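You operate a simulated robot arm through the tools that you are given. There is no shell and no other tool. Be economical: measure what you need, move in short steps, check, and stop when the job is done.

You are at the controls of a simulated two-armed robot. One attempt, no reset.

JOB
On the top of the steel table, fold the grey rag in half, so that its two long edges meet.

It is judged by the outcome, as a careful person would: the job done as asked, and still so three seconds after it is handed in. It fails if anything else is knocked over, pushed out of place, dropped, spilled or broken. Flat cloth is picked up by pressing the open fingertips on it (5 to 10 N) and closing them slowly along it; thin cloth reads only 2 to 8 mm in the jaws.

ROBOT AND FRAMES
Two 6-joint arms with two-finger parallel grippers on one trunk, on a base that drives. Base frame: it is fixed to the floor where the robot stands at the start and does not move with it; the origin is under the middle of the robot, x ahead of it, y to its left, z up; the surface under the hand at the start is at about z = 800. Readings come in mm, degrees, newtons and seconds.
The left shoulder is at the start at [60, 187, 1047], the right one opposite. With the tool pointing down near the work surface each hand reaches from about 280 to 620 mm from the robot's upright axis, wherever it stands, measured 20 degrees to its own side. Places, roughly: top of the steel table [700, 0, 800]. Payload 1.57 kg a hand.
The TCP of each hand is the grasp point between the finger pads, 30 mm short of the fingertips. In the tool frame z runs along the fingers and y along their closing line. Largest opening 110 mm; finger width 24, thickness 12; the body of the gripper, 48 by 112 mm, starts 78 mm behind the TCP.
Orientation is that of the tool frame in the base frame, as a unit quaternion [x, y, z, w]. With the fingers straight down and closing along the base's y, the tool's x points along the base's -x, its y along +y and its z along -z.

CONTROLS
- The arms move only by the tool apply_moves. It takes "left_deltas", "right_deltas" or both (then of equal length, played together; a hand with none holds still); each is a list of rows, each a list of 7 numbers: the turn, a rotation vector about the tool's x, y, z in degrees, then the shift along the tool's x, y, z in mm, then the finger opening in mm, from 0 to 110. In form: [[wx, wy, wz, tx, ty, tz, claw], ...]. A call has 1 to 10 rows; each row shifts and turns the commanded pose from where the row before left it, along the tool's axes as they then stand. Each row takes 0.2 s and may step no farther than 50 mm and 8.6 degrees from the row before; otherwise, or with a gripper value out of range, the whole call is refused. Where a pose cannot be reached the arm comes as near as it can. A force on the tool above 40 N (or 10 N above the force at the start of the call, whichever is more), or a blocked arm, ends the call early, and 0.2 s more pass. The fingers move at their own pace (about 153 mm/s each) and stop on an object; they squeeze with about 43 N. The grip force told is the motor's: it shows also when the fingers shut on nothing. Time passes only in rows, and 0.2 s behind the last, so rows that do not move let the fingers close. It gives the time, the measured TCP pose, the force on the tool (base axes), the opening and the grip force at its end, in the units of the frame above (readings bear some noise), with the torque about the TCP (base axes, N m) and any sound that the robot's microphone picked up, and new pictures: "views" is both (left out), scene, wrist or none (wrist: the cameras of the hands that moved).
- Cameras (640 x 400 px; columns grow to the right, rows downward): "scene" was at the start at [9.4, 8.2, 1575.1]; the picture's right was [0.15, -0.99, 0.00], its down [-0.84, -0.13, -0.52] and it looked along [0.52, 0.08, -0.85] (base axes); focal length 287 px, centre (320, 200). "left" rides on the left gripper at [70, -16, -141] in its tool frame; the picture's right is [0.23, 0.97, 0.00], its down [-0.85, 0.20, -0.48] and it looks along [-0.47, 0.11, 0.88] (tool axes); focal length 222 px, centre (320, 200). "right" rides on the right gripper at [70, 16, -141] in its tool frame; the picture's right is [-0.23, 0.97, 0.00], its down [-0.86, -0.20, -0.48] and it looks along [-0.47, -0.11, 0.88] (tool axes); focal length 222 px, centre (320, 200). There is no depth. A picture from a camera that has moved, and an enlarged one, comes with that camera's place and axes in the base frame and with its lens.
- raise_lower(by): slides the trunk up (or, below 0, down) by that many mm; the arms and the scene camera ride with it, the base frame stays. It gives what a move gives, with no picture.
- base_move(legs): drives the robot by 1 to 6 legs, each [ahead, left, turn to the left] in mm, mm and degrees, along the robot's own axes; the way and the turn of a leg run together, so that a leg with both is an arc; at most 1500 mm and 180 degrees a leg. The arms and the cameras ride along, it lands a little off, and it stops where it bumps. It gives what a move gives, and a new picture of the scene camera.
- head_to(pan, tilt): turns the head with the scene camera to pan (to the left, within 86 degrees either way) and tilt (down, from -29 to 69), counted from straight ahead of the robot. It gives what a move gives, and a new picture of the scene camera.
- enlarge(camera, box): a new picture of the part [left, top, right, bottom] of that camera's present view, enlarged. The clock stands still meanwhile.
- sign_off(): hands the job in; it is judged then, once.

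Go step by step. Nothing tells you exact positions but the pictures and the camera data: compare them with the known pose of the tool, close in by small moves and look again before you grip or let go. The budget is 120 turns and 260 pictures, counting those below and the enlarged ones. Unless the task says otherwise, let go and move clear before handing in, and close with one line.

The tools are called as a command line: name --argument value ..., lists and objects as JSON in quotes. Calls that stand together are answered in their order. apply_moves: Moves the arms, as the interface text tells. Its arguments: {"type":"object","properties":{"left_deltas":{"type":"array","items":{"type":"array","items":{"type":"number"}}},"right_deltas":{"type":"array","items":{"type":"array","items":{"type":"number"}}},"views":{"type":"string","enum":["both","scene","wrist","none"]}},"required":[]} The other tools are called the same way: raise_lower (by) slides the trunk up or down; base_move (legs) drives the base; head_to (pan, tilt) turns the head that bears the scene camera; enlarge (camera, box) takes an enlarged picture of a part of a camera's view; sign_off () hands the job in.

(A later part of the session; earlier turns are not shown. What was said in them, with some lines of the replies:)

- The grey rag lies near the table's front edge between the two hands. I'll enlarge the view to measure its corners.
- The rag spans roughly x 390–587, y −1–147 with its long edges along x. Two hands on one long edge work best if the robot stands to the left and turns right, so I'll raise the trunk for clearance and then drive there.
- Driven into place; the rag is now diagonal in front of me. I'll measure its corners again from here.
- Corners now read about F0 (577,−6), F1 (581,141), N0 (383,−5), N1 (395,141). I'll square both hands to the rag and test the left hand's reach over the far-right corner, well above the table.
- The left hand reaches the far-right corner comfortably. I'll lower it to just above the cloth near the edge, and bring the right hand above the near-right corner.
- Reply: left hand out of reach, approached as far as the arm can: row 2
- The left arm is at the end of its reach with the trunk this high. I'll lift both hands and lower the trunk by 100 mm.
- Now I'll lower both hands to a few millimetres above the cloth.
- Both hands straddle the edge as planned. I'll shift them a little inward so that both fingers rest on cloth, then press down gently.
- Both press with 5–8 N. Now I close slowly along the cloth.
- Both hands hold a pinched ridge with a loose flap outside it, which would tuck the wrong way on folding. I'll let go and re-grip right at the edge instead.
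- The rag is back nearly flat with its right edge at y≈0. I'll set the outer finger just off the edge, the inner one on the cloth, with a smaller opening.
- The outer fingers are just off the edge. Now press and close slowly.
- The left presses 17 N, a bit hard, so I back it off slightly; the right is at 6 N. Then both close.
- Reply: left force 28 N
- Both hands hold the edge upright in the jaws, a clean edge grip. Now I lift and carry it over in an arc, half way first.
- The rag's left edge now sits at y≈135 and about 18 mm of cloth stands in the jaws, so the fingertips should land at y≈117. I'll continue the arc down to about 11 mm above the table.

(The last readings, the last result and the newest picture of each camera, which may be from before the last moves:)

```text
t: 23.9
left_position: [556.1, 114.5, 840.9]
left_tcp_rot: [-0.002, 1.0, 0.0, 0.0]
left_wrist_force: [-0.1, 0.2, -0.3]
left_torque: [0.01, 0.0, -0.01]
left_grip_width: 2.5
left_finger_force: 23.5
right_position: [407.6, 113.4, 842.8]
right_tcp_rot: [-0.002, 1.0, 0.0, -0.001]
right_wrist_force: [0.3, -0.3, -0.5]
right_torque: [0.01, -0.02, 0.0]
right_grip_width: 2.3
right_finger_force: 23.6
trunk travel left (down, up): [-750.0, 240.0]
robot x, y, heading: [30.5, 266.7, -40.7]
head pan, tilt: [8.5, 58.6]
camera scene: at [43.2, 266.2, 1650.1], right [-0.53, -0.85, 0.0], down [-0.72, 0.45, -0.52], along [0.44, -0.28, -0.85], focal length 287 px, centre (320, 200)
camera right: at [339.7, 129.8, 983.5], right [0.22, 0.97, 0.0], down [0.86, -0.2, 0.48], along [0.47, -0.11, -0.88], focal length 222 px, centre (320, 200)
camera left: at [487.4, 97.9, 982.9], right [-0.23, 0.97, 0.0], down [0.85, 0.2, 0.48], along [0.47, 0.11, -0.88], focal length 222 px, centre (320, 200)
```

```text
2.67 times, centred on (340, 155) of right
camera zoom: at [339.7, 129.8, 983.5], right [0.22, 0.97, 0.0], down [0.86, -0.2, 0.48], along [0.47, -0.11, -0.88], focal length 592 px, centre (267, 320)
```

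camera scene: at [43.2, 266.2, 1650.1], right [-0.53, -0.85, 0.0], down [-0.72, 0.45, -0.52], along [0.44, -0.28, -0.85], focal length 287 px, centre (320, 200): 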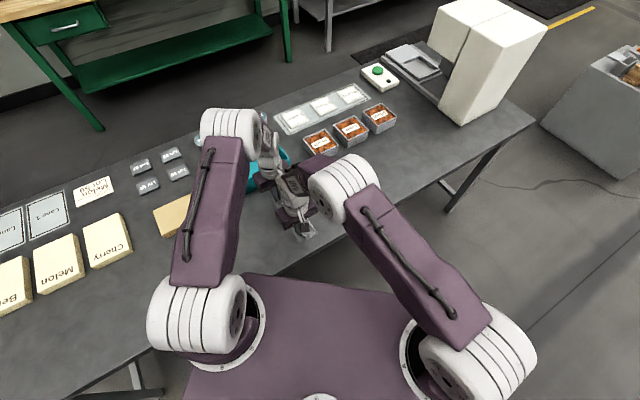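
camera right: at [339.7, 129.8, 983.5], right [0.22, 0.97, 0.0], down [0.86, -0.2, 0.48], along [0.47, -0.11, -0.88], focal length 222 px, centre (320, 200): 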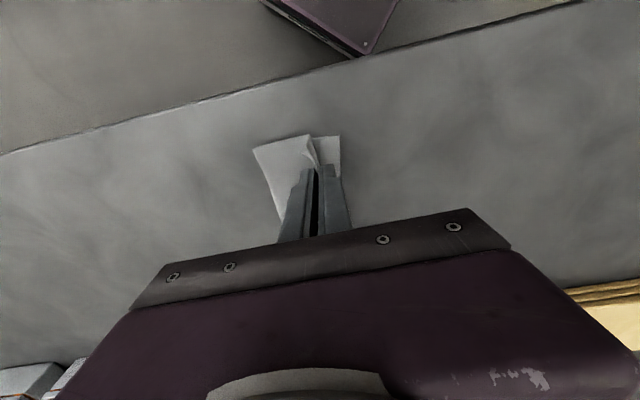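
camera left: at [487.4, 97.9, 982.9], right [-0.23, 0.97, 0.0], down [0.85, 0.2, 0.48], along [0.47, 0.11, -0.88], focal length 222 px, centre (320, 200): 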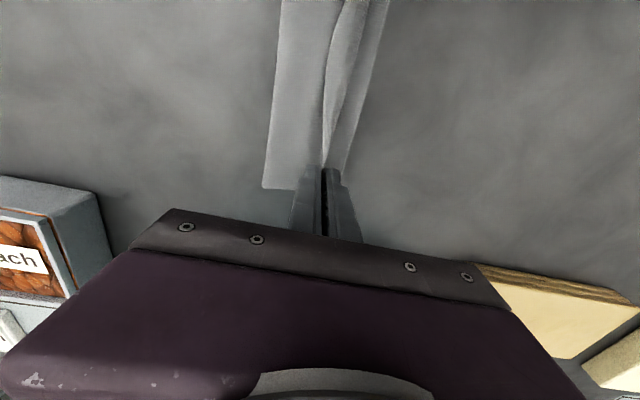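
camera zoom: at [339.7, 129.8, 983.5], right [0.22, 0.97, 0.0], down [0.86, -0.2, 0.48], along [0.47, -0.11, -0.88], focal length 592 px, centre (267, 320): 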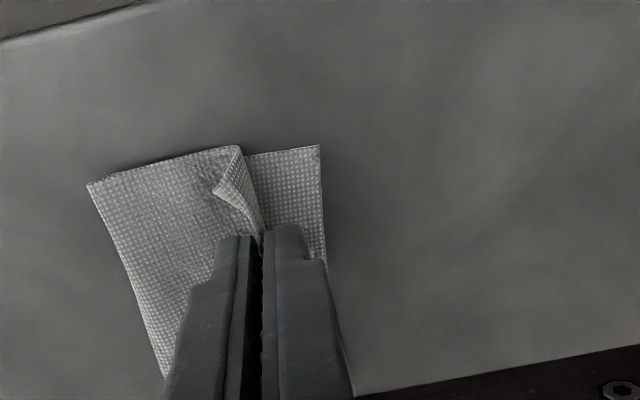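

The fold is lying well: crease at y≈65, bottom edge at y≈135. The edge standing in the jaws leans slightly back, so I'll tilt both hands outward (about 30°, fingertips fixed) so it drops toward the bottom edge on release.

apply_moves --left_deltas '[[7.5, 0, 0, 0, 4, 0.3, 0], [7.5, 0, 0, 0, 4, 0.3, 0], [7.5, 0, 0, 0, 4, 0.3, 0], [7.5, 0, 0, 0, 4, 0.3, 0]]' --right_deltas '[[7.5, 0, 0, 0, 4, 0.3, 0], [7.5, 0, 0, 0, 4, 0.3, 0], [7.5, 0, 0, 0, 4, 0.3, 0], [7.5, 0, 0, 0, 4, 0.3, 0]]'

enlarge --camera "right" --box '[220, 80, 460, 230]'

```text
t: 24.9
left_position: [557.7, 130.9, 836.8]
left_tcp_rot: [-0.002, 0.966, -0.26, 0.001]
left_wrist_force: [-0.2, -0.7, 0.1]
left_torque: [0.01, 0.01, 0.01]
left_grip_width: 2.3
left_finger_force: 24.2
right_position: [410.5, 130.5, 839.0]
right_tcp_rot: [-0.001, 0.965, -0.261, 0.001]
right_wrist_force: [-0.3, -0.6, -0.5]
right_torque: [0.0, -0.03, 0.01]
right_grip_width: 2.4
right_finger_force: 23.7
trunk travel left (down, up): [-750.0, 240.0]
robot x, y, heading: [29.0, 264.5, -40.5]
head pan, tilt: [8.5, 58.6]
camera scene: at [43.8, 268.7, 1650.1], right [-0.53, -0.85, 0.0], down [-0.72, 0.45, -0.52], along [0.44, -0.28, -0.85], focal length 287 px, centre (320, 200)
camera right: at [340.9, 215.6, 951.5], right [0.23, 0.84, -0.49], down [0.85, 0.07, 0.51], along [0.47, -0.53, -0.7], focal length 222 px, centre (320, 200)
camera left: at [487.7, 188.2, 967.7], right [-0.23, 0.84, -0.49], down [0.85, 0.42, 0.31], along [0.47, -0.34, -0.81], focal length 222 px, centre (320, 200)
```

scene: 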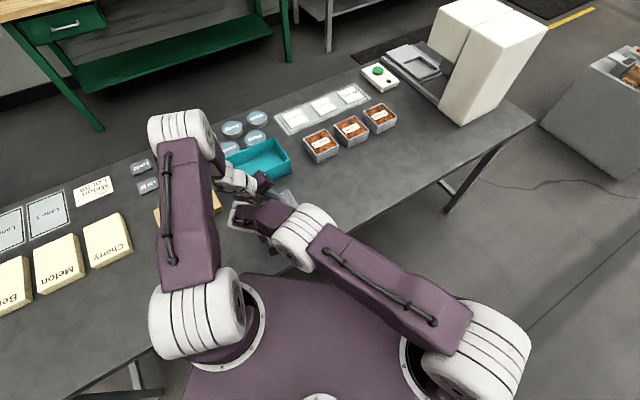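
right: 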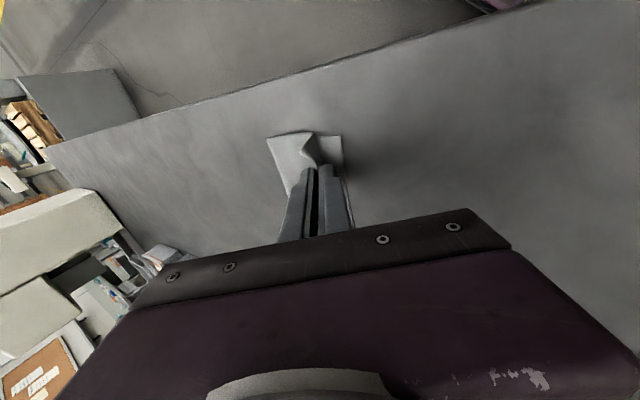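
left: 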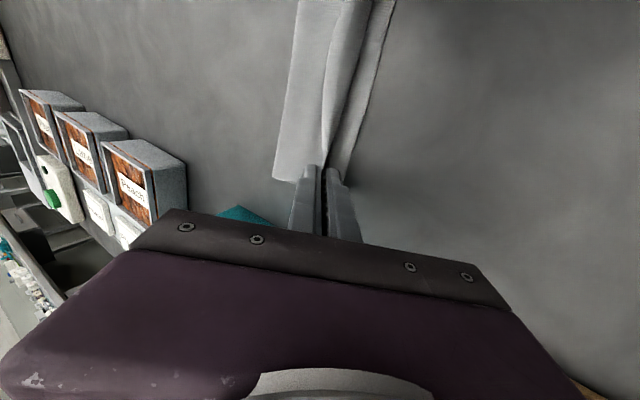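

```text
2.67 times, centred on (340, 155) of right
camera zoom: at [340.9, 215.6, 951.5], right [0.23, 0.84, -0.49], down [0.85, 0.07, 0.51], along [0.47, -0.53, -0.7], focal length 592 px, centre (267, 320)
```

zoom: 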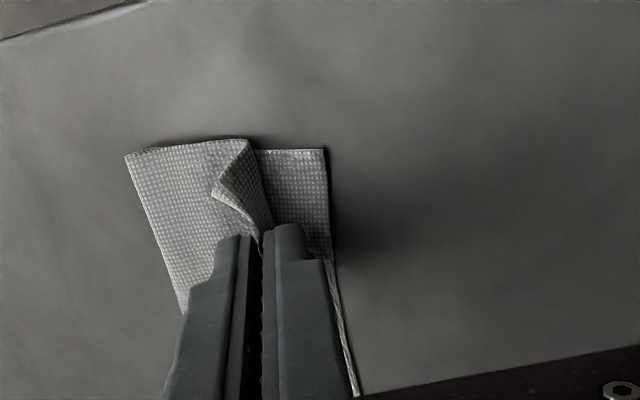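

The tilt worked and the lean now favours the outside. I'll tilt 15° more with a slight lift, then open slightly and withdraw along the fingers.

apply_moves --left_deltas '[[7.5, 0, 0, 0, 3, -1.5, 0], [7.5, 0, 0, 0, 3, -1.5, 0], [0, 0, 0, 0, 0, 0, 0], [0, 0, 0, 0, 0, -3, 6], [0, 0, 0, 0, 0, -5, 14], [0, 0, 0, 0, 0, -8, 14], [0, 0, 0, 0, 0, -12, 14], [0, 0, 0, 0, 0, -20, 14], [0, 0, 0, 0, 0, -20, 14]]' --right_deltas '[[7.5, 0, 0, 0, 3, -1.5, 0], [7.5, 0, 0, 0, 3, -1.5, 0], [0, 0, 0, 0, 0, 0, 0], [0, 0, 0, 0, 0, -3, 6], [0, 0, 0, 0, 0, -5, 14], [0, 0, 0, 0, 0, -8, 14], [0, 0, 0, 0, 0, -12, 14], [0, 0, 0, 0, 0, -20, 14], [0, 0, 0, 0, 0, -20, 14]]'

enlarge --camera "right" --box '[220, 80, 460, 230]'

enlarge --camera "left" --box '[220, 50, 460, 200]'

```text
t: 25.4
left_position: [570.6, 136.6, 845.3]
left_tcp_rot: [-0.008, 0.935, -0.353, 0.011]
left_wrist_force: [29.8, 17.2, 8.5]
left_torque: [-1.11, 4.4, -4.22]
left_grip_width: 2.2
left_finger_force: 23.8
right_position: [431.1, 142.0, 879.4]
right_tcp_rot: [0.016, 0.942, -0.334, 0.016]
right_wrist_force: [-29.5, -16.0, -10.7]
right_torque: [0.67, -2.11, 1.67]
right_grip_width: 2.1
right_finger_force: 23.4
right hand out of reach, approached as far as the arm can: row 2
trunk travel left (down, up): [-750.0, 240.0]
robot x, y, heading: [30.1, 265.8, -40.5]
head pan, tilt: [8.5, 58.6]
stopped in row 2 (left hand): the force on the tool passed its limit at 120 N (the readings are from after the stop); the commanded pose is now the measured one
camera scene: at [43.8, 269.4, 1650.2], right [-0.53, -0.85, 0.0], down [-0.72, 0.45, -0.52], along [0.44, -0.28, -0.85], focal length 287 px, centre (320, 200)
camera right: at [359.4, 244.9, 974.5], right [0.27, 0.75, -0.6], down [0.84, 0.13, 0.53], along [0.48, -0.65, -0.59], focal length 222 px, centre (320, 200)
camera left: at [496.9, 215.5, 961.1], right [-0.24, 0.72, -0.65], down [0.84, 0.49, 0.24], along [0.49, -0.49, -0.72], focal length 222 px, centre (320, 200)
```

scene: 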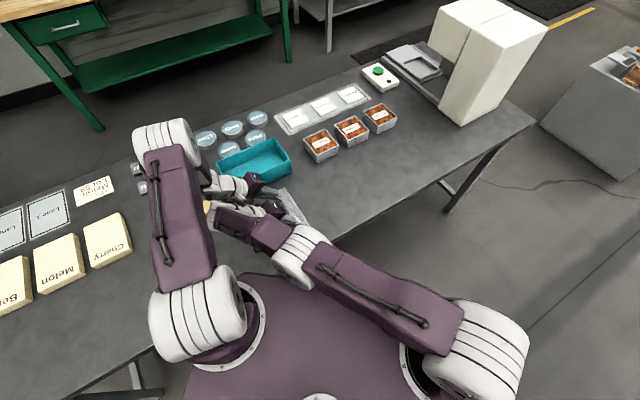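
right: 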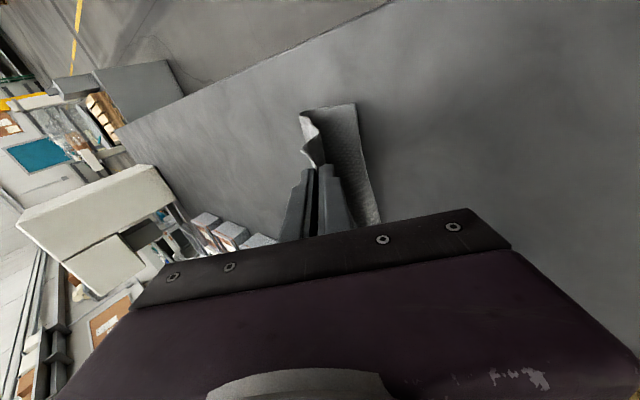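
left: 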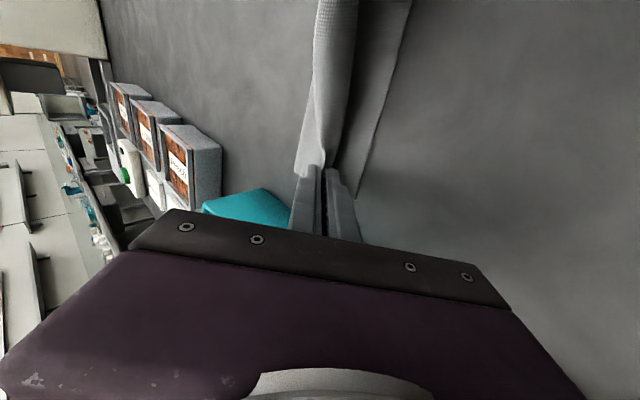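

```text
2.67 times, centred on (340, 155) of right
camera zoom: at [359.4, 244.9, 974.5], right [0.27, 0.75, -0.6], down [0.84, 0.13, 0.53], along [0.48, -0.65, -0.59], focal length 592 px, centre (267, 320)
```

zoom: 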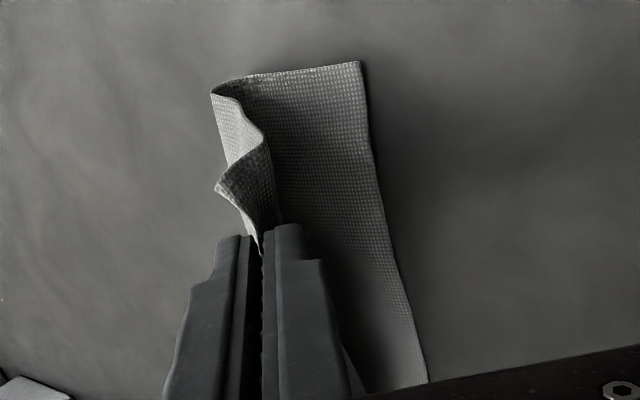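

```text
2.67 times, centred on (340, 125) of left
camera zoom: at [496.9, 215.5, 961.1], right [-0.24, 0.72, -0.65], down [0.84, 0.49, 0.24], along [0.49, -0.49, -0.72], focal length 592 px, centre (267, 400)
```

zoom: 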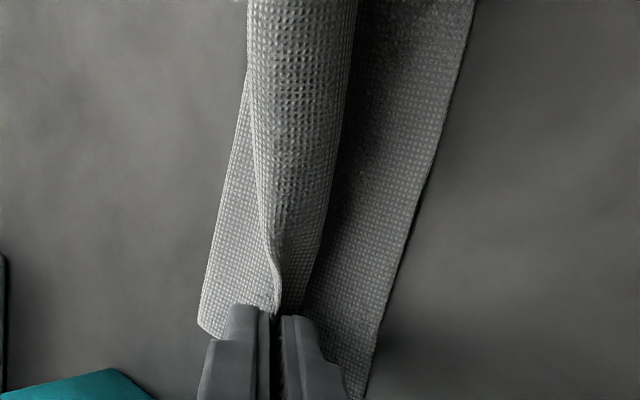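

The two arms touched when tilted further and the right one was pushed up, though both still hold the cloth. I'll separate them and bring both hands back to vertical.

apply_moves --left_deltas '[[0, 0, 0, 0, 0, 0, 0], [-4, 0, 0, 0, 0, 0, 0], [-7.5, 0, 0, 2, 0, 0, 0], [-7.5, 0, 0, 3, 0, 0, 0], [-7.5, 0, 0, 3, 0, 0, 0], [-7.5, 0, 0, 3, 0, 0, 0], [-7.4, 0, 0, 3, 0, 0, 0]]' --right_deltas '[[0, 0, 0, 14, 0, 0, 0], [-7.5, 0, 0, 6, 0, 0, 0], [-7.5, 0, 0, 2, 0, 0, 0], [-7.5, 0, 0, 0, 0, 0, 0], [-7.5, 0, 0, 0, 0, 0, 0], [-7.5, 0, 0, 0, 0, 0, 0], [-1.5, 0, 0, 0, 0, 0, 0]]'

```text
t: 27.0
left_position: [551.8, 131.1, 844.2]
left_tcp_rot: [-0.011, 1.0, 0.001, 0.007]
left_wrist_force: [0.9, -0.9, -1.0]
left_torque: [-0.03, 0.0, -0.04]
left_grip_width: 2.4
left_finger_force: 23.9
right_position: [409.5, 140.8, 874.6]
right_tcp_rot: [0.008, 1.0, 0.003, 0.022]
right_wrist_force: [0.0, 0.6, 0.7]
right_torque: [-0.05, -0.01, 0.02]
right_grip_width: 2.0
right_finger_force: 23.6
trunk travel left (down, up): [-750.0, 240.0]
robot x, y, heading: [29.2, 266.2, -40.5]
head pan, tilt: [8.5, 58.6]
camera scene: at [42.7, 265.6, 1650.1], right [-0.53, -0.85, 0.0], down [-0.72, 0.45, -0.52], along [0.44, -0.28, -0.85], focal length 287 px, centre (320, 200)
camera right: at [333.7, 157.0, 1012.6], right [0.24, 0.97, 0.01], down [0.83, -0.21, 0.52], along [0.5, -0.11, -0.86], focal length 222 px, centre (320, 200)
camera left: at [481.2, 113.4, 984.6], right [-0.25, 0.97, 0.0], down [0.84, 0.22, 0.49], along [0.47, 0.12, -0.87], focal length 222 px, centre (320, 200)
```

scene: 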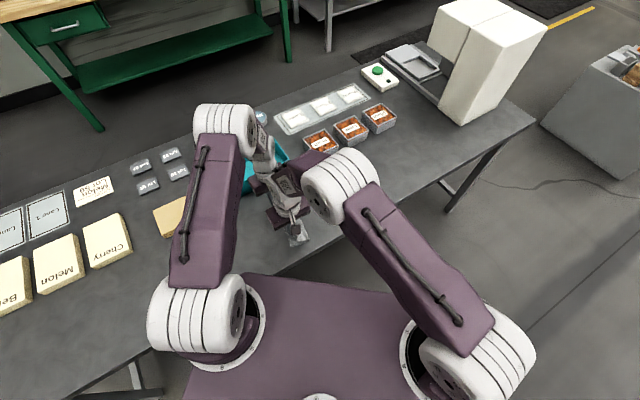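
right: 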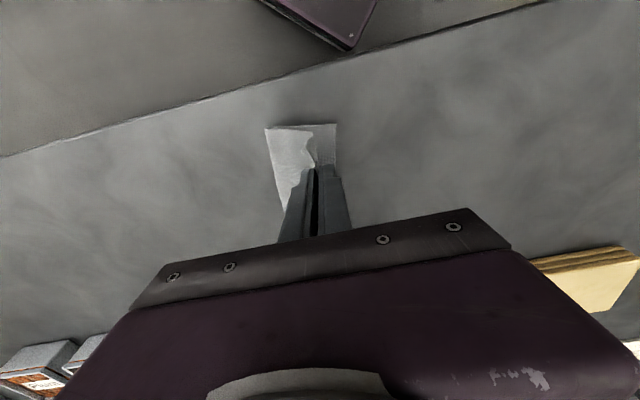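
left: 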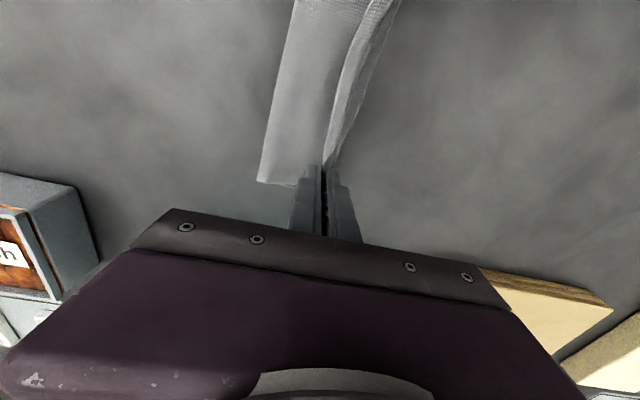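

Both hands still hold, and the whole rag has just slid and turned a little toward +y, which doesn't matter. I'll level the hands and lower them to just above the cloth.

apply_moves --left_deltas '[[0, 0.8, 1.26, 0, -1, 0, 0], [0, 0, 0, -1, -1, 0, 0], [0, 0, 0, -1, -1, 1, 0], [0, 0, 0, -1, 0, 1, 0]]' --right_deltas '[[0, 2.5, -0.9, 0, 0, 8, 0], [0, 0, 0, 0, 0, 8, 0], [0, 0, 0, 0, 0, 8, 0], [0, 0, 0, 0, 0, 7, 0]]' --views "scene"

enlarge --camera "right" --box '[220, 50, 460, 200]'

enlarge --camera "left" --box '[200, 0, 520, 200]'

```text
t: 28.0
left_position: [555.9, 129.4, 840.4]
left_tcp_rot: [0.001, 1.0, 0.002, -0.003]
left_wrist_force: [1.3, -1.3, -0.2]
left_torque: [-0.02, 0.04, 0.04]
left_grip_width: 2.3
left_finger_force: 23.6
right_position: [410.1, 140.3, 844.0]
right_tcp_rot: [0.0, 1.0, 0.002, 0.0]
right_wrist_force: [0.4, -0.4, -0.5]
right_torque: [-0.04, 0.0, -0.02]
right_grip_width: 2.3
right_finger_force: 24.1
trunk travel left (down, up): [-750.0, 240.0]
robot x, y, heading: [27.5, 265.6, -40.4]
head pan, tilt: [8.5, 58.6]
camera scene: at [43.3, 265.9, 1650.1], right [-0.53, -0.85, 0.0], down [-0.72, 0.45, -0.52], along [0.44, -0.28, -0.85], focal length 287 px, centre (320, 200)
```

scene: 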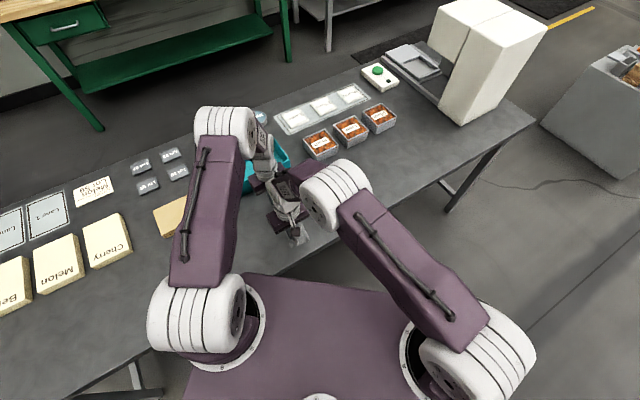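

```text
2.67 times, centred on (340, 125) of right
camera zoom: at [340.6, 156.1, 984.6], right [0.23, 0.97, 0.0], down [0.85, -0.2, 0.48], along [0.47, -0.11, -0.88], focal length 592 px, centre (267, 400)
```

zoom: 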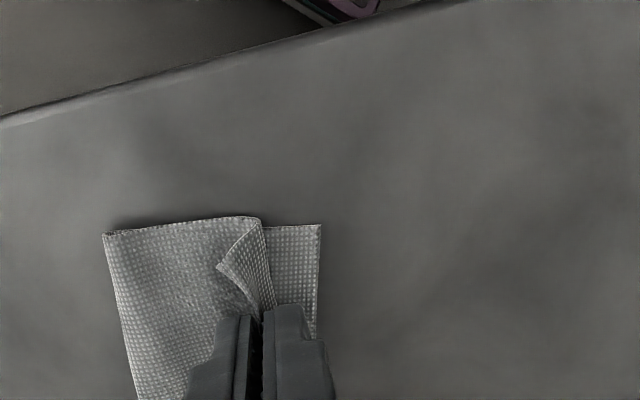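

```text
2.00 times, centred on (360, 100) of left
camera zoom: at [486.9, 113.1, 982.5], right [-0.23, 0.97, 0.0], down [0.86, 0.2, 0.47], along [0.46, 0.11, -0.88], focal length 444 px, centre (240, 400)
```

zoom: 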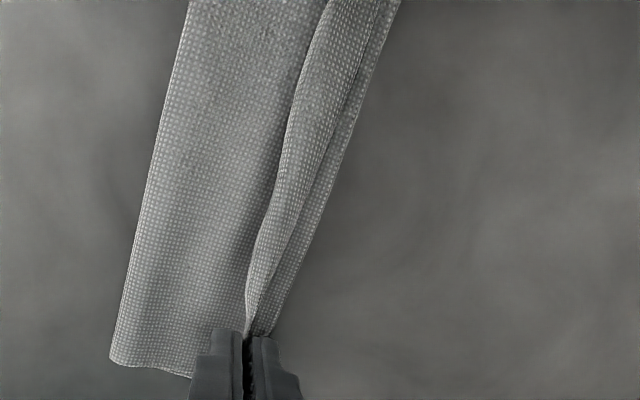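

The geometry still works: bottom edge runs from (384,163) to about (577,137). I'll shift the left hand 8 mm back, tilt it alone by 30°, then open and withdraw it along its fingers while the right holds.

apply_moves --left_deltas '[[0, 0, 0, 0, -4, 0, 0], [0, 0, 0, 0, -4, 0, 0], [7.5, 0, 0, 0, 4, 0.3, 0], [7.5, 0, 0, 0, 4, 0.3, 0], [7.5, 0, 0, 0, 4, 0.3, 0], [7.5, 0, 0, 0, 4, 0.3, 0], [0, 0, 0, 0, 0, 0, 0]]' --views "none"

enlarge --camera "left" --box '[200, 0, 520, 200]'

```text
t: 29.6
left_position: [554.2, 136.6, 837.8]
left_tcp_rot: [0.0, 0.966, -0.258, -0.002]
left_wrist_force: [1.2, -0.2, -0.9]
left_torque: [0.06, 0.0, 0.04]
left_grip_width: 2.8
left_finger_force: 23.9
right_position: [409.8, 139.9, 843.1]
right_tcp_rot: [0.0, 1.0, 0.001, 0.001]
right_wrist_force: [-0.2, 0.0, 0.8]
right_torque: [-0.01, 0.0, -0.02]
right_grip_width: 1.8
right_finger_force: 23.3
trunk travel left (down, up): [-750.0, 240.0]
robot x, y, heading: [26.6, 262.9, -40.4]
head pan, tilt: [8.5, 58.6]
```

```text
2.00 times, centred on (360, 100) of left
camera zoom: at [485.8, 193.8, 968.9], right [-0.23, 0.84, -0.48], down [0.86, 0.41, 0.31], along [0.46, -0.34, -0.82], focal length 444 px, centre (240, 400)
```

zoom: 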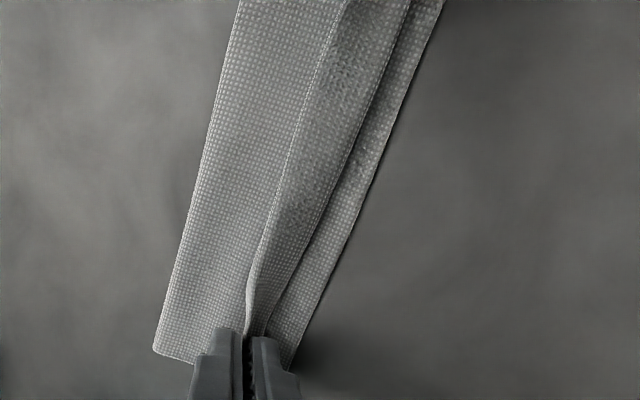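

The free flap between the hands lies back on the body, so tilting won't help. I'll go vertical again, lower close to the cloth, open slightly and sweep both hands outward, so that the inner fingers lay the flap over toward the bottom edge.

apply_moves --left_deltas '[[-7.5, 0, 0, 0, -4, 0, 0], [-7.5, 0, 0, 0, -4, 0, 0], [-7.5, 0, 0, 0, -4, 0, 0], [-7.5, 0, 0, 0, -4, 0, 0], [0, 0, 0, 0, 0, 2, 0], [0, 0, 0, 0, 0, 2, 0], [0, 0, 0, 0, 0, 0, 0]]' --right_deltas '[[0, 0, 0, 0, 0, 0, 0], [0, 0, 0, 0, 0, 0, 0], [0, 0, 0, 0, 0, 0, 0], [0, 0, 0, 0, 0, 0, 0], [0, 0, 0, 0, 0, 4, 0], [0, 0, 0, 0, 0, 3, 0], [0, 0, 0, 0, 0, 0, 0]]' --views "wrist"

```text
t: 31.2
left_position: [556.3, 122.5, 837.8]
left_tcp_rot: [0.001, 1.0, 0.001, -0.002]
left_wrist_force: [0.0, -0.1, -0.1]
left_torque: [-0.02, 0.01, 0.0]
left_grip_width: 2.4
left_finger_force: 23.6
right_position: [408.4, 140.8, 837.0]
right_tcp_rot: [0.0, 1.0, 0.002, 0.001]
right_wrist_force: [0.4, -0.2, 0.4]
right_torque: [-0.03, 0.0, 0.02]
right_grip_width: 2.0
right_finger_force: 23.9
trunk travel left (down, up): [-750.0, 240.0]
robot x, y, heading: [27.2, 268.6, -40.4]
head pan, tilt: [8.5, 58.6]
camera right: at [340.1, 156.2, 978.1], right [0.23, 0.97, 0.0], down [0.85, -0.2, 0.48], along [0.47, -0.11, -0.88], focal length 222 px, centre (320, 200)
camera left: at [486.9, 105.7, 980.2], right [-0.23, 0.97, 0.0], down [0.86, 0.2, 0.48], along [0.46, 0.11, -0.88], focal length 222 px, centre (320, 200)
```

right: 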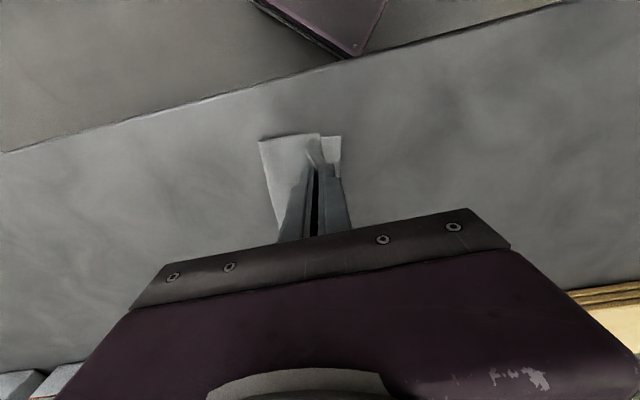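
left: 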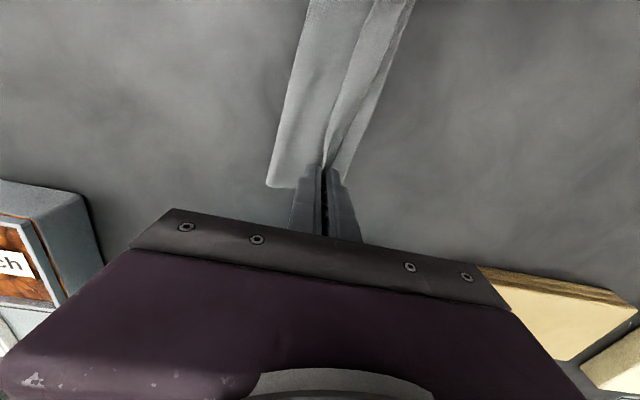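

Both tips are about 6 mm above the table. Now open a little and sweep outward.

apply_moves --left_deltas '[[0, 0, 0, 0, 0, 0, 8], [0, 0, 0, 0, 0, 0, 12], [0, 0, 0, 0, 5, 0, 12], [0, 0, 0, 0, 6, 0, 12], [0, 0, 0, 0, 6, 0, 12], [0, 0, 0, 0, 6, 0, 12], [0, 0, 0, 0, 6, 0, 12], [0, 0, 0, 0, 6, 0, 12], [0, 0, 0, 0, 6, 0, 12], [0, 0, 0, 0, 6, -3, 12]]' --right_deltas '[[0, 0, 0, 0, 0, 0, 8], [0, 0, 0, 0, 0, 0, 12], [0, 0, 0, 0, 5, 0, 12], [0, 0, 0, 0, 6, 0, 12], [0, 0, 0, 0, 6, 0, 12], [0, 0, 0, 0, 6, 0, 12], [0, 0, 0, 0, 6, 0, 12], [0, 0, 0, 0, 6, 0, 12], [0, 0, 0, 0, 6, 0, 12], [0, 0, 0, 0, 6, -3, 12]]' --views "none"

enlarge --camera "left" --box '[140, 0, 460, 200]'

enlarge --camera "right" --box '[140, 50, 460, 250]'

```text
t: 33.4
left_position: [554.3, 169.4, 841.3]
left_tcp_rot: [0.0, 1.0, 0.001, -0.002]
left_wrist_force: [-0.3, 0.5, 0.1]
left_torque: [0.02, 0.01, -0.01]
left_grip_width: 11.9
left_finger_force: 0.0
right_position: [408.5, 187.7, 839.9]
right_tcp_rot: [0.0, 1.0, 0.001, 0.0]
right_wrist_force: [-0.6, -0.1, 0.6]
right_torque: [0.01, -0.02, 0.0]
right_grip_width: 11.8
right_finger_force: 0.0
trunk travel left (down, up): [-750.0, 240.0]
robot x, y, heading: [28.1, 261.4, -40.5]
head pan, tilt: [8.5, 58.6]
```

```text
2.00 times, centred on (300, 100) of left
camera zoom: at [486.3, 152.9, 984.2], right [-0.23, 0.97, 0.0], down [0.86, 0.2, 0.48], along [0.46, 0.11, -0.88], focal length 444 px, centre (360, 400)
```

zoom: 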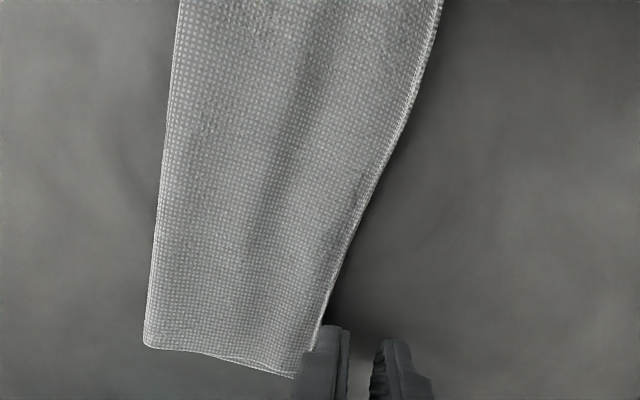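

```text
2.00 times, centred on (300, 150) of right
camera zoom: at [339.2, 203.7, 980.4], right [0.23, 0.97, 0.0], down [0.85, -0.2, 0.48], along [0.47, -0.11, -0.88], focal length 444 px, centre (360, 300)
```

zoom: 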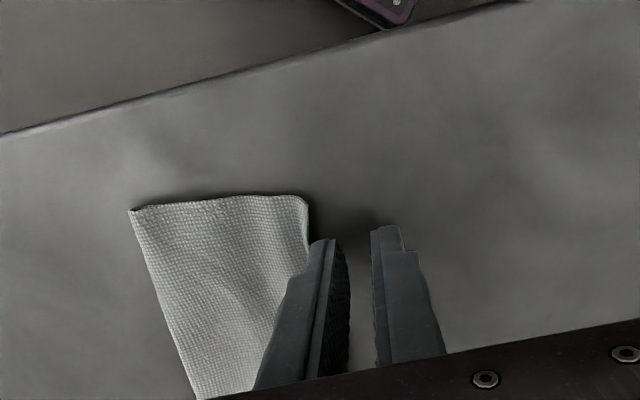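

Superb: the flap fell outward and the two long edges appear to meet. I'll withdraw both hands upward and look from the scene camera.

apply_moves --left_deltas '[[0, 0, 0, 0, 3, -10, 12], [0, 0, 0, 0, 3, -35, 12], [0, 0, 0, 0, 10, -45, 12], [0, 0, 0, -5, 20, -40, 12], [0, 0, 0, -5, 30, -30, 12]]' --right_deltas '[[0, 0, 0, 0, 3, -10, 12], [0, 0, 0, 0, 3, -35, 12], [0, 0, 0, 10, 0, -45, 12], [0, 0, 0, 35, -20, -20, 12], [0, 0, 0, 40, -25, 0, 12]]'

enlarge --camera "scene" --box '[220, 150, 380, 250]'

enlarge --camera "left" --box '[0, 0, 320, 200]'

```text
t: 34.6
left_position: [565.3, 238.6, 1003.5]
left_tcp_rot: [0.001, 1.0, 0.0, -0.002]
left_wrist_force: [-0.2, -0.2, -0.1]
left_torque: [-0.02, 0.01, -0.01]
left_grip_width: 12.0
left_finger_force: 0.0
right_position: [322.2, 148.6, 952.0]
right_tcp_rot: [0.0, 1.0, 0.002, 0.001]
right_wrist_force: [-0.9, 0.6, -0.8]
right_torque: [0.0, -0.02, 0.01]
right_grip_width: 12.0
right_finger_force: 0.0
trunk travel left (down, up): [-750.0, 240.0]
robot x, y, heading: [28.5, 268.4, -40.7]
head pan, tilt: [8.5, 58.6]
camera scene: at [41.2, 266.8, 1650.0], right [-0.53, -0.85, 0.0], down [-0.72, 0.45, -0.52], along [0.44, -0.28, -0.85], focal length 287 px, centre (320, 200)
camera right: at [253.5, 164.0, 1092.9], right [0.23, 0.97, 0.0], down [0.85, -0.2, 0.48], along [0.47, -0.11, -0.88], focal length 222 px, centre (320, 200)
camera left: at [497.1, 221.2, 1145.3], right [-0.23, 0.97, 0.0], down [0.86, 0.2, 0.48], along [0.46, 0.11, -0.88], focal length 222 px, centre (320, 200)
```

scene: 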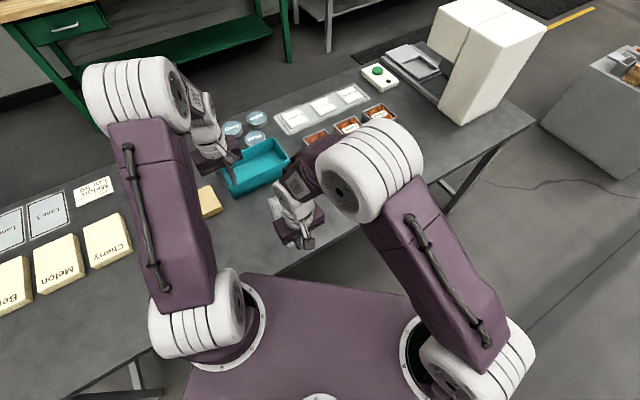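
right: 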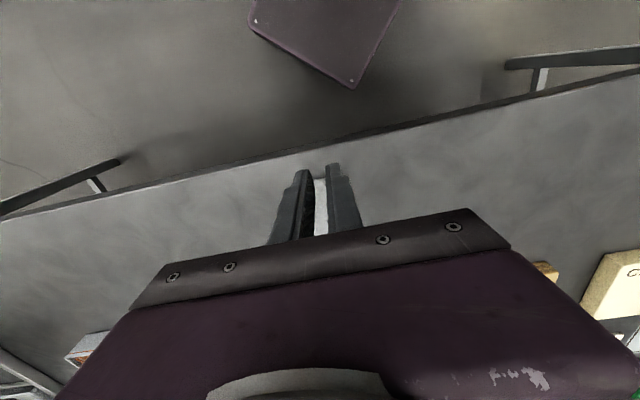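
left: 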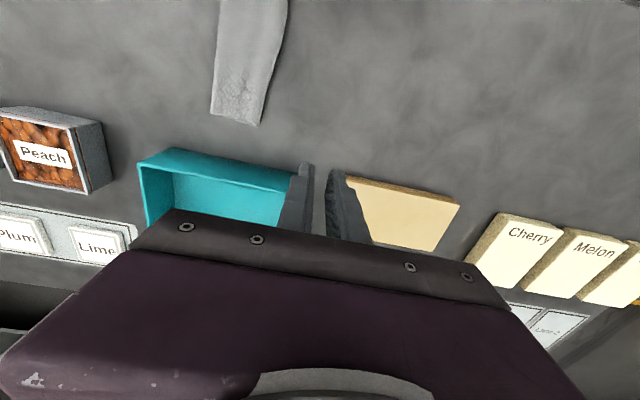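

```text
4.00 times, centred on (300, 200) of scene
camera zoom: at [41.2, 266.8, 1650.0], right [-0.53, -0.85, 0.0], down [-0.72, 0.45, -0.52], along [0.44, -0.28, -0.85], focal length 1148 px, centre (400, 200)
```

zoom: 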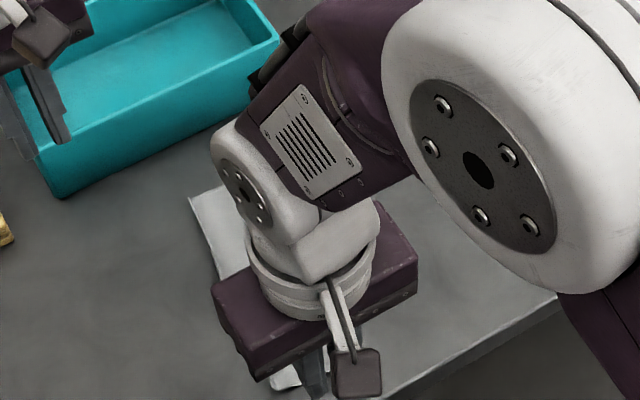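

```text
2.00 times, centred on (160, 100) of left
camera zoom: at [497.1, 221.2, 1145.3], right [-0.23, 0.97, 0.0], down [0.86, 0.2, 0.48], along [0.46, 0.11, -0.88], focal length 444 px, centre (640, 400)
```

zoom: 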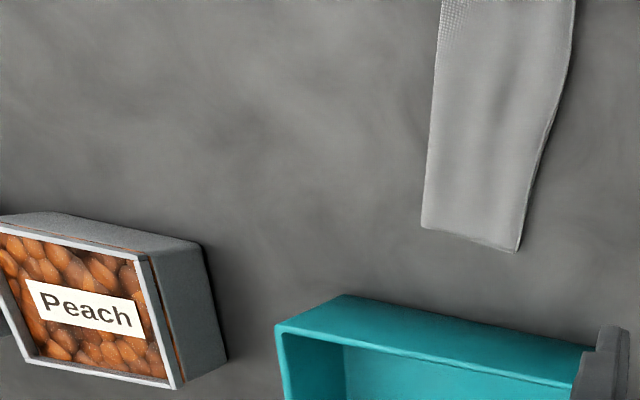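

The right arm blocks the view, so I'll move it aside to the right and look again.

apply_moves --right_deltas '[[0, 0, 0, 0, -10, -45, 12], [0, 0, 0, 5, -40, -25, 12], [0, 0, 0, 10, -45, -10, 12], [0, 0, 0, 10, -45, 0, 12], [0, 0, 0, 10, -45, 0, 12], [0, 0, 0, 10, -40, 0, 12]]' --views "scene"

enlarge --camera "scene" --box '[240, 170, 368, 250]'

```text
t: 36.0
left_position: [567.4, 237.1, 1002.7]
left_tcp_rot: [0.0, 1.0, 0.002, -0.001]
left_wrist_force: [0.9, -0.7, -0.2]
left_torque: [0.0, 0.0, 0.0]
left_grip_width: 12.0
left_finger_force: 0.0
right_position: [278.4, -77.9, 1028.6]
right_tcp_rot: [-0.001, 1.0, 0.002, 0.0]
right_wrist_force: [-1.3, 0.6, 0.3]
right_torque: [0.02, -0.02, 0.01]
right_grip_width: 12.2
right_finger_force: 0.0
trunk travel left (down, up): [-750.0, 240.0]
robot x, y, heading: [28.6, 262.4, -40.6]
head pan, tilt: [8.5, 58.6]
camera scene: at [42.7, 264.3, 1650.1], right [-0.53, -0.85, 0.0], down [-0.72, 0.45, -0.52], along [0.44, -0.28, -0.85], focal length 287 px, centre (320, 200)
```

scene: 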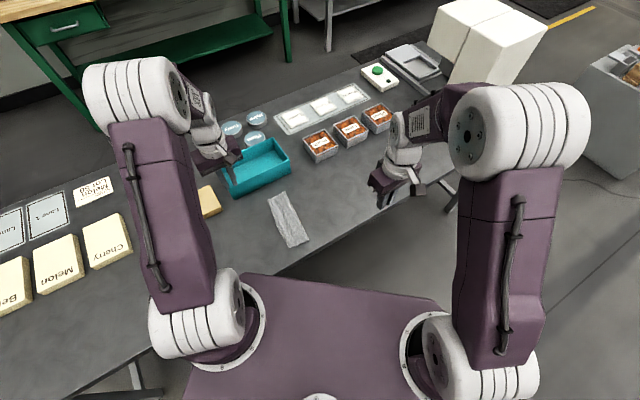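

```text
5.00 times, centred on (304, 210) of scene
camera zoom: at [42.7, 264.3, 1650.1], right [-0.53, -0.85, 0.0], down [-0.72, 0.45, -0.52], along [0.44, -0.28, -0.85], focal length 1435 px, centre (400, 150)
```

zoom: 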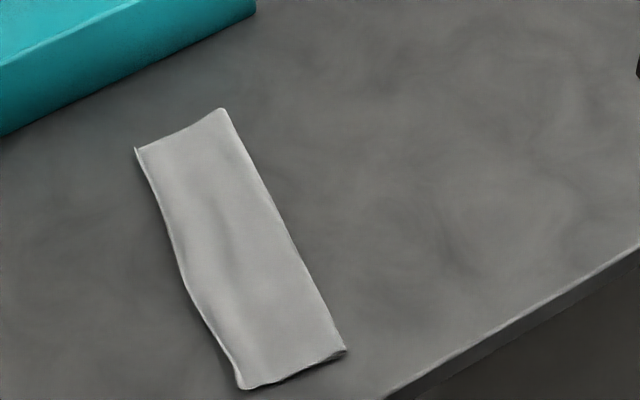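

The rag is folded neatly. I'll check closely how well the two long edges meet with the left wrist camera.

apply_moves --left_deltas '[[0, 0, 0, 45, 0, 0, 12], [0, 0, 0, 45, 0, 10, 12], [0, 0, 0, 40, 0, 20, 12], [0, 0, 0, 10, 0, 20, 12]]' --views "wrist"

enlarge --camera "left" --box '[170, 0, 410, 150]'

```text
t: 37.0
left_position: [423.9, 236.0, 950.9]
left_tcp_rot: [0.0, 1.0, 0.0, -0.002]
left_wrist_force: [0.2, -0.5, 0.5]
left_torque: [0.0, -0.02, 0.02]
left_grip_width: 12.2
left_finger_force: 0.0
right_position: [279.3, -76.5, 1028.3]
right_tcp_rot: [0.0, 1.0, 0.002, 0.0]
right_wrist_force: [-0.1, 0.2, 0.4]
right_torque: [0.02, 0.04, 0.03]
right_grip_width: 12.1
right_finger_force: 0.0
trunk travel left (down, up): [-750.0, 240.0]
robot x, y, heading: [28.8, 264.8, -40.8]
head pan, tilt: [8.5, 58.6]
camera left: at [355.5, 218.5, 1093.8], right [-0.23, 0.97, 0.0], down [0.86, 0.2, 0.48], along [0.46, 0.11, -0.88], focal length 222 px, centre (320, 200)
```

left: 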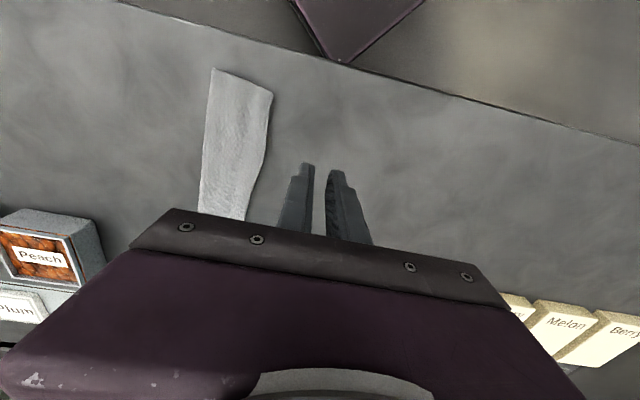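

```text
2.67 times, centred on (290, 75) of left
camera zoom: at [355.5, 218.5, 1093.8], right [-0.23, 0.97, 0.0], down [0.86, 0.2, 0.48], along [0.46, 0.11, -0.88], focal length 592 px, centre (400, 533)
```

zoom: 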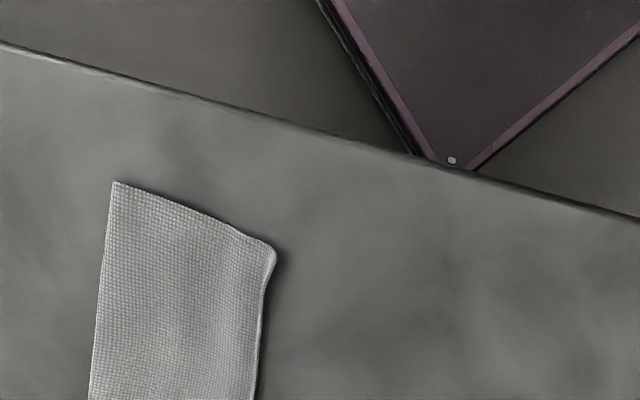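

The edges meet, but the near corner looks rounded. I'll tilt and lower the left camera to see that side edge better.

apply_moves --left_deltas '[[7.5, 0, 0, 10, 4, 10, 12], [7.5, 0, 0, 10, 4, 10, 12], [7.5, 0, 0, 10, 4, 5, 12], [7.5, 0, 0, 10, 4, 0, 12]]' --views "wrist"

enlarge --camera "left" --box '[200, 60, 360, 160]'

```text
t: 38.0
left_position: [386.9, 238.7, 943.5]
left_tcp_rot: [-0.001, 0.988, -0.15, -0.039]
left_wrist_force: [0.3, 0.0, -0.1]
left_torque: [-0.04, 0.02, 0.01]
left_grip_width: 12.1
left_finger_force: 0.1
left hand out of reach, approached as far as the arm can: row 1, 2, 3
right_position: [278.8, -76.2, 1028.5]
right_tcp_rot: [-0.001, 1.0, 0.001, 0.001]
right_wrist_force: [0.5, -0.2, -0.4]
right_torque: [-0.06, -0.02, -0.01]
right_grip_width: 11.9
right_finger_force: 0.0
trunk travel left (down, up): [-750.0, 240.0]
robot x, y, heading: [31.2, 262.5, -40.6]
head pan, tilt: [8.5, 58.6]
camera left: at [329.1, 265.8, 1088.2], right [-0.24, 0.93, -0.27], down [0.89, 0.32, 0.33], along [0.4, -0.16, -0.9], focal length 222 px, centre (320, 200)
```

left: 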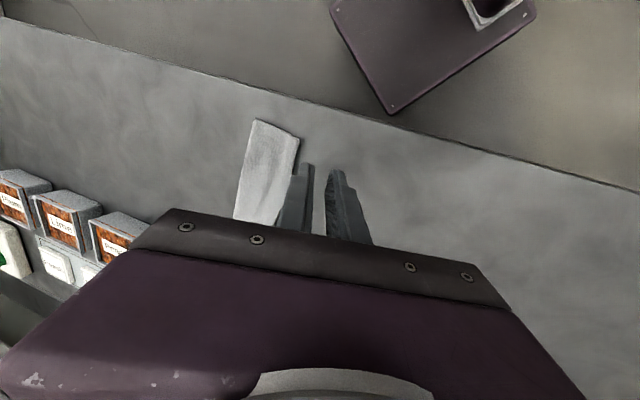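

```text
4.00 times, centred on (280, 110) of left
camera zoom: at [329.1, 265.8, 1088.2], right [-0.24, 0.93, -0.27], down [0.89, 0.32, 0.33], along [0.4, -0.16, -0.9], focal length 888 px, centre (480, 560)
```

zoom: 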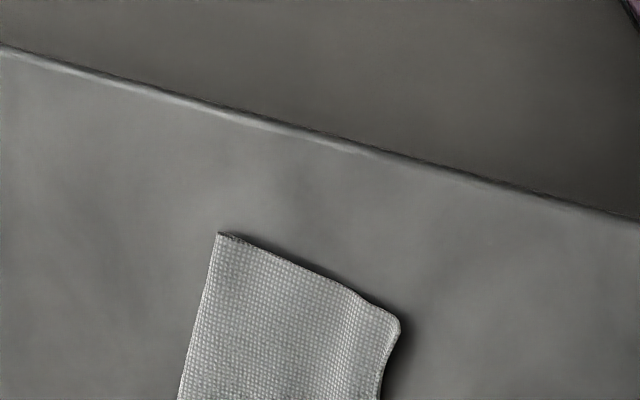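

The top layer reaches full half-width (~71 mm of 144). One last magnified look at the meeting edge from the scene camera, which faces it.

enlarge --camera "scene" --box '[260, 185, 324, 225]'

enlarge --camera "scene" --box '[264, 215, 328, 255]'

```text
10.00 times, centred on (292, 205) of scene
camera zoom: at [43.1, 268.1, 1650.1], right [-0.53, -0.85, 0.0], down [-0.72, 0.45, -0.52], along [0.44, -0.28, -0.85], focal length 2871 px, centre (600, 150)
```

zoom: 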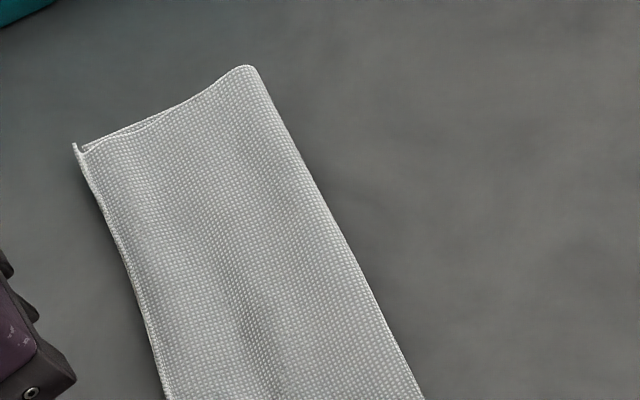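

```text
10.00 times, centred on (296, 235) of scene
camera zoom: at [43.1, 268.1, 1650.1], right [-0.53, -0.85, 0.0], down [-0.72, 0.45, -0.52], along [0.44, -0.28, -0.85], focal length 2871 px, centre (560, -150)
```

zoom: 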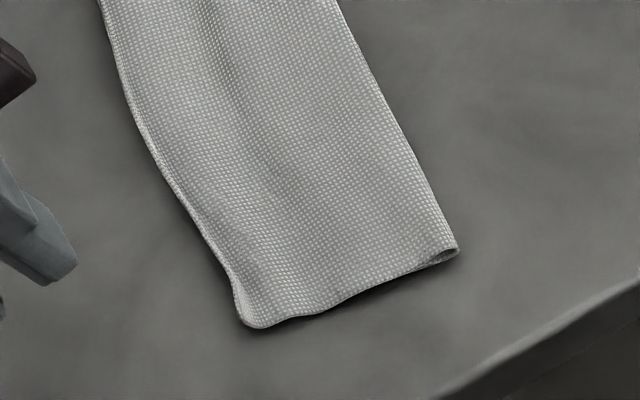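

The two long edges meet along the whole side, within a few millimetres, and nothing else has moved. Both hands are clear, so I'm handing in.

sign_off

```text
The job is handed in.
```

The grey rag is folded in half on the steel table, with its two long edges meeting to within a few millimetres. It slid and turned slightly during the fold, because the two arms touched and pulled it. Both hands are clear, and I saw nothing else moved.
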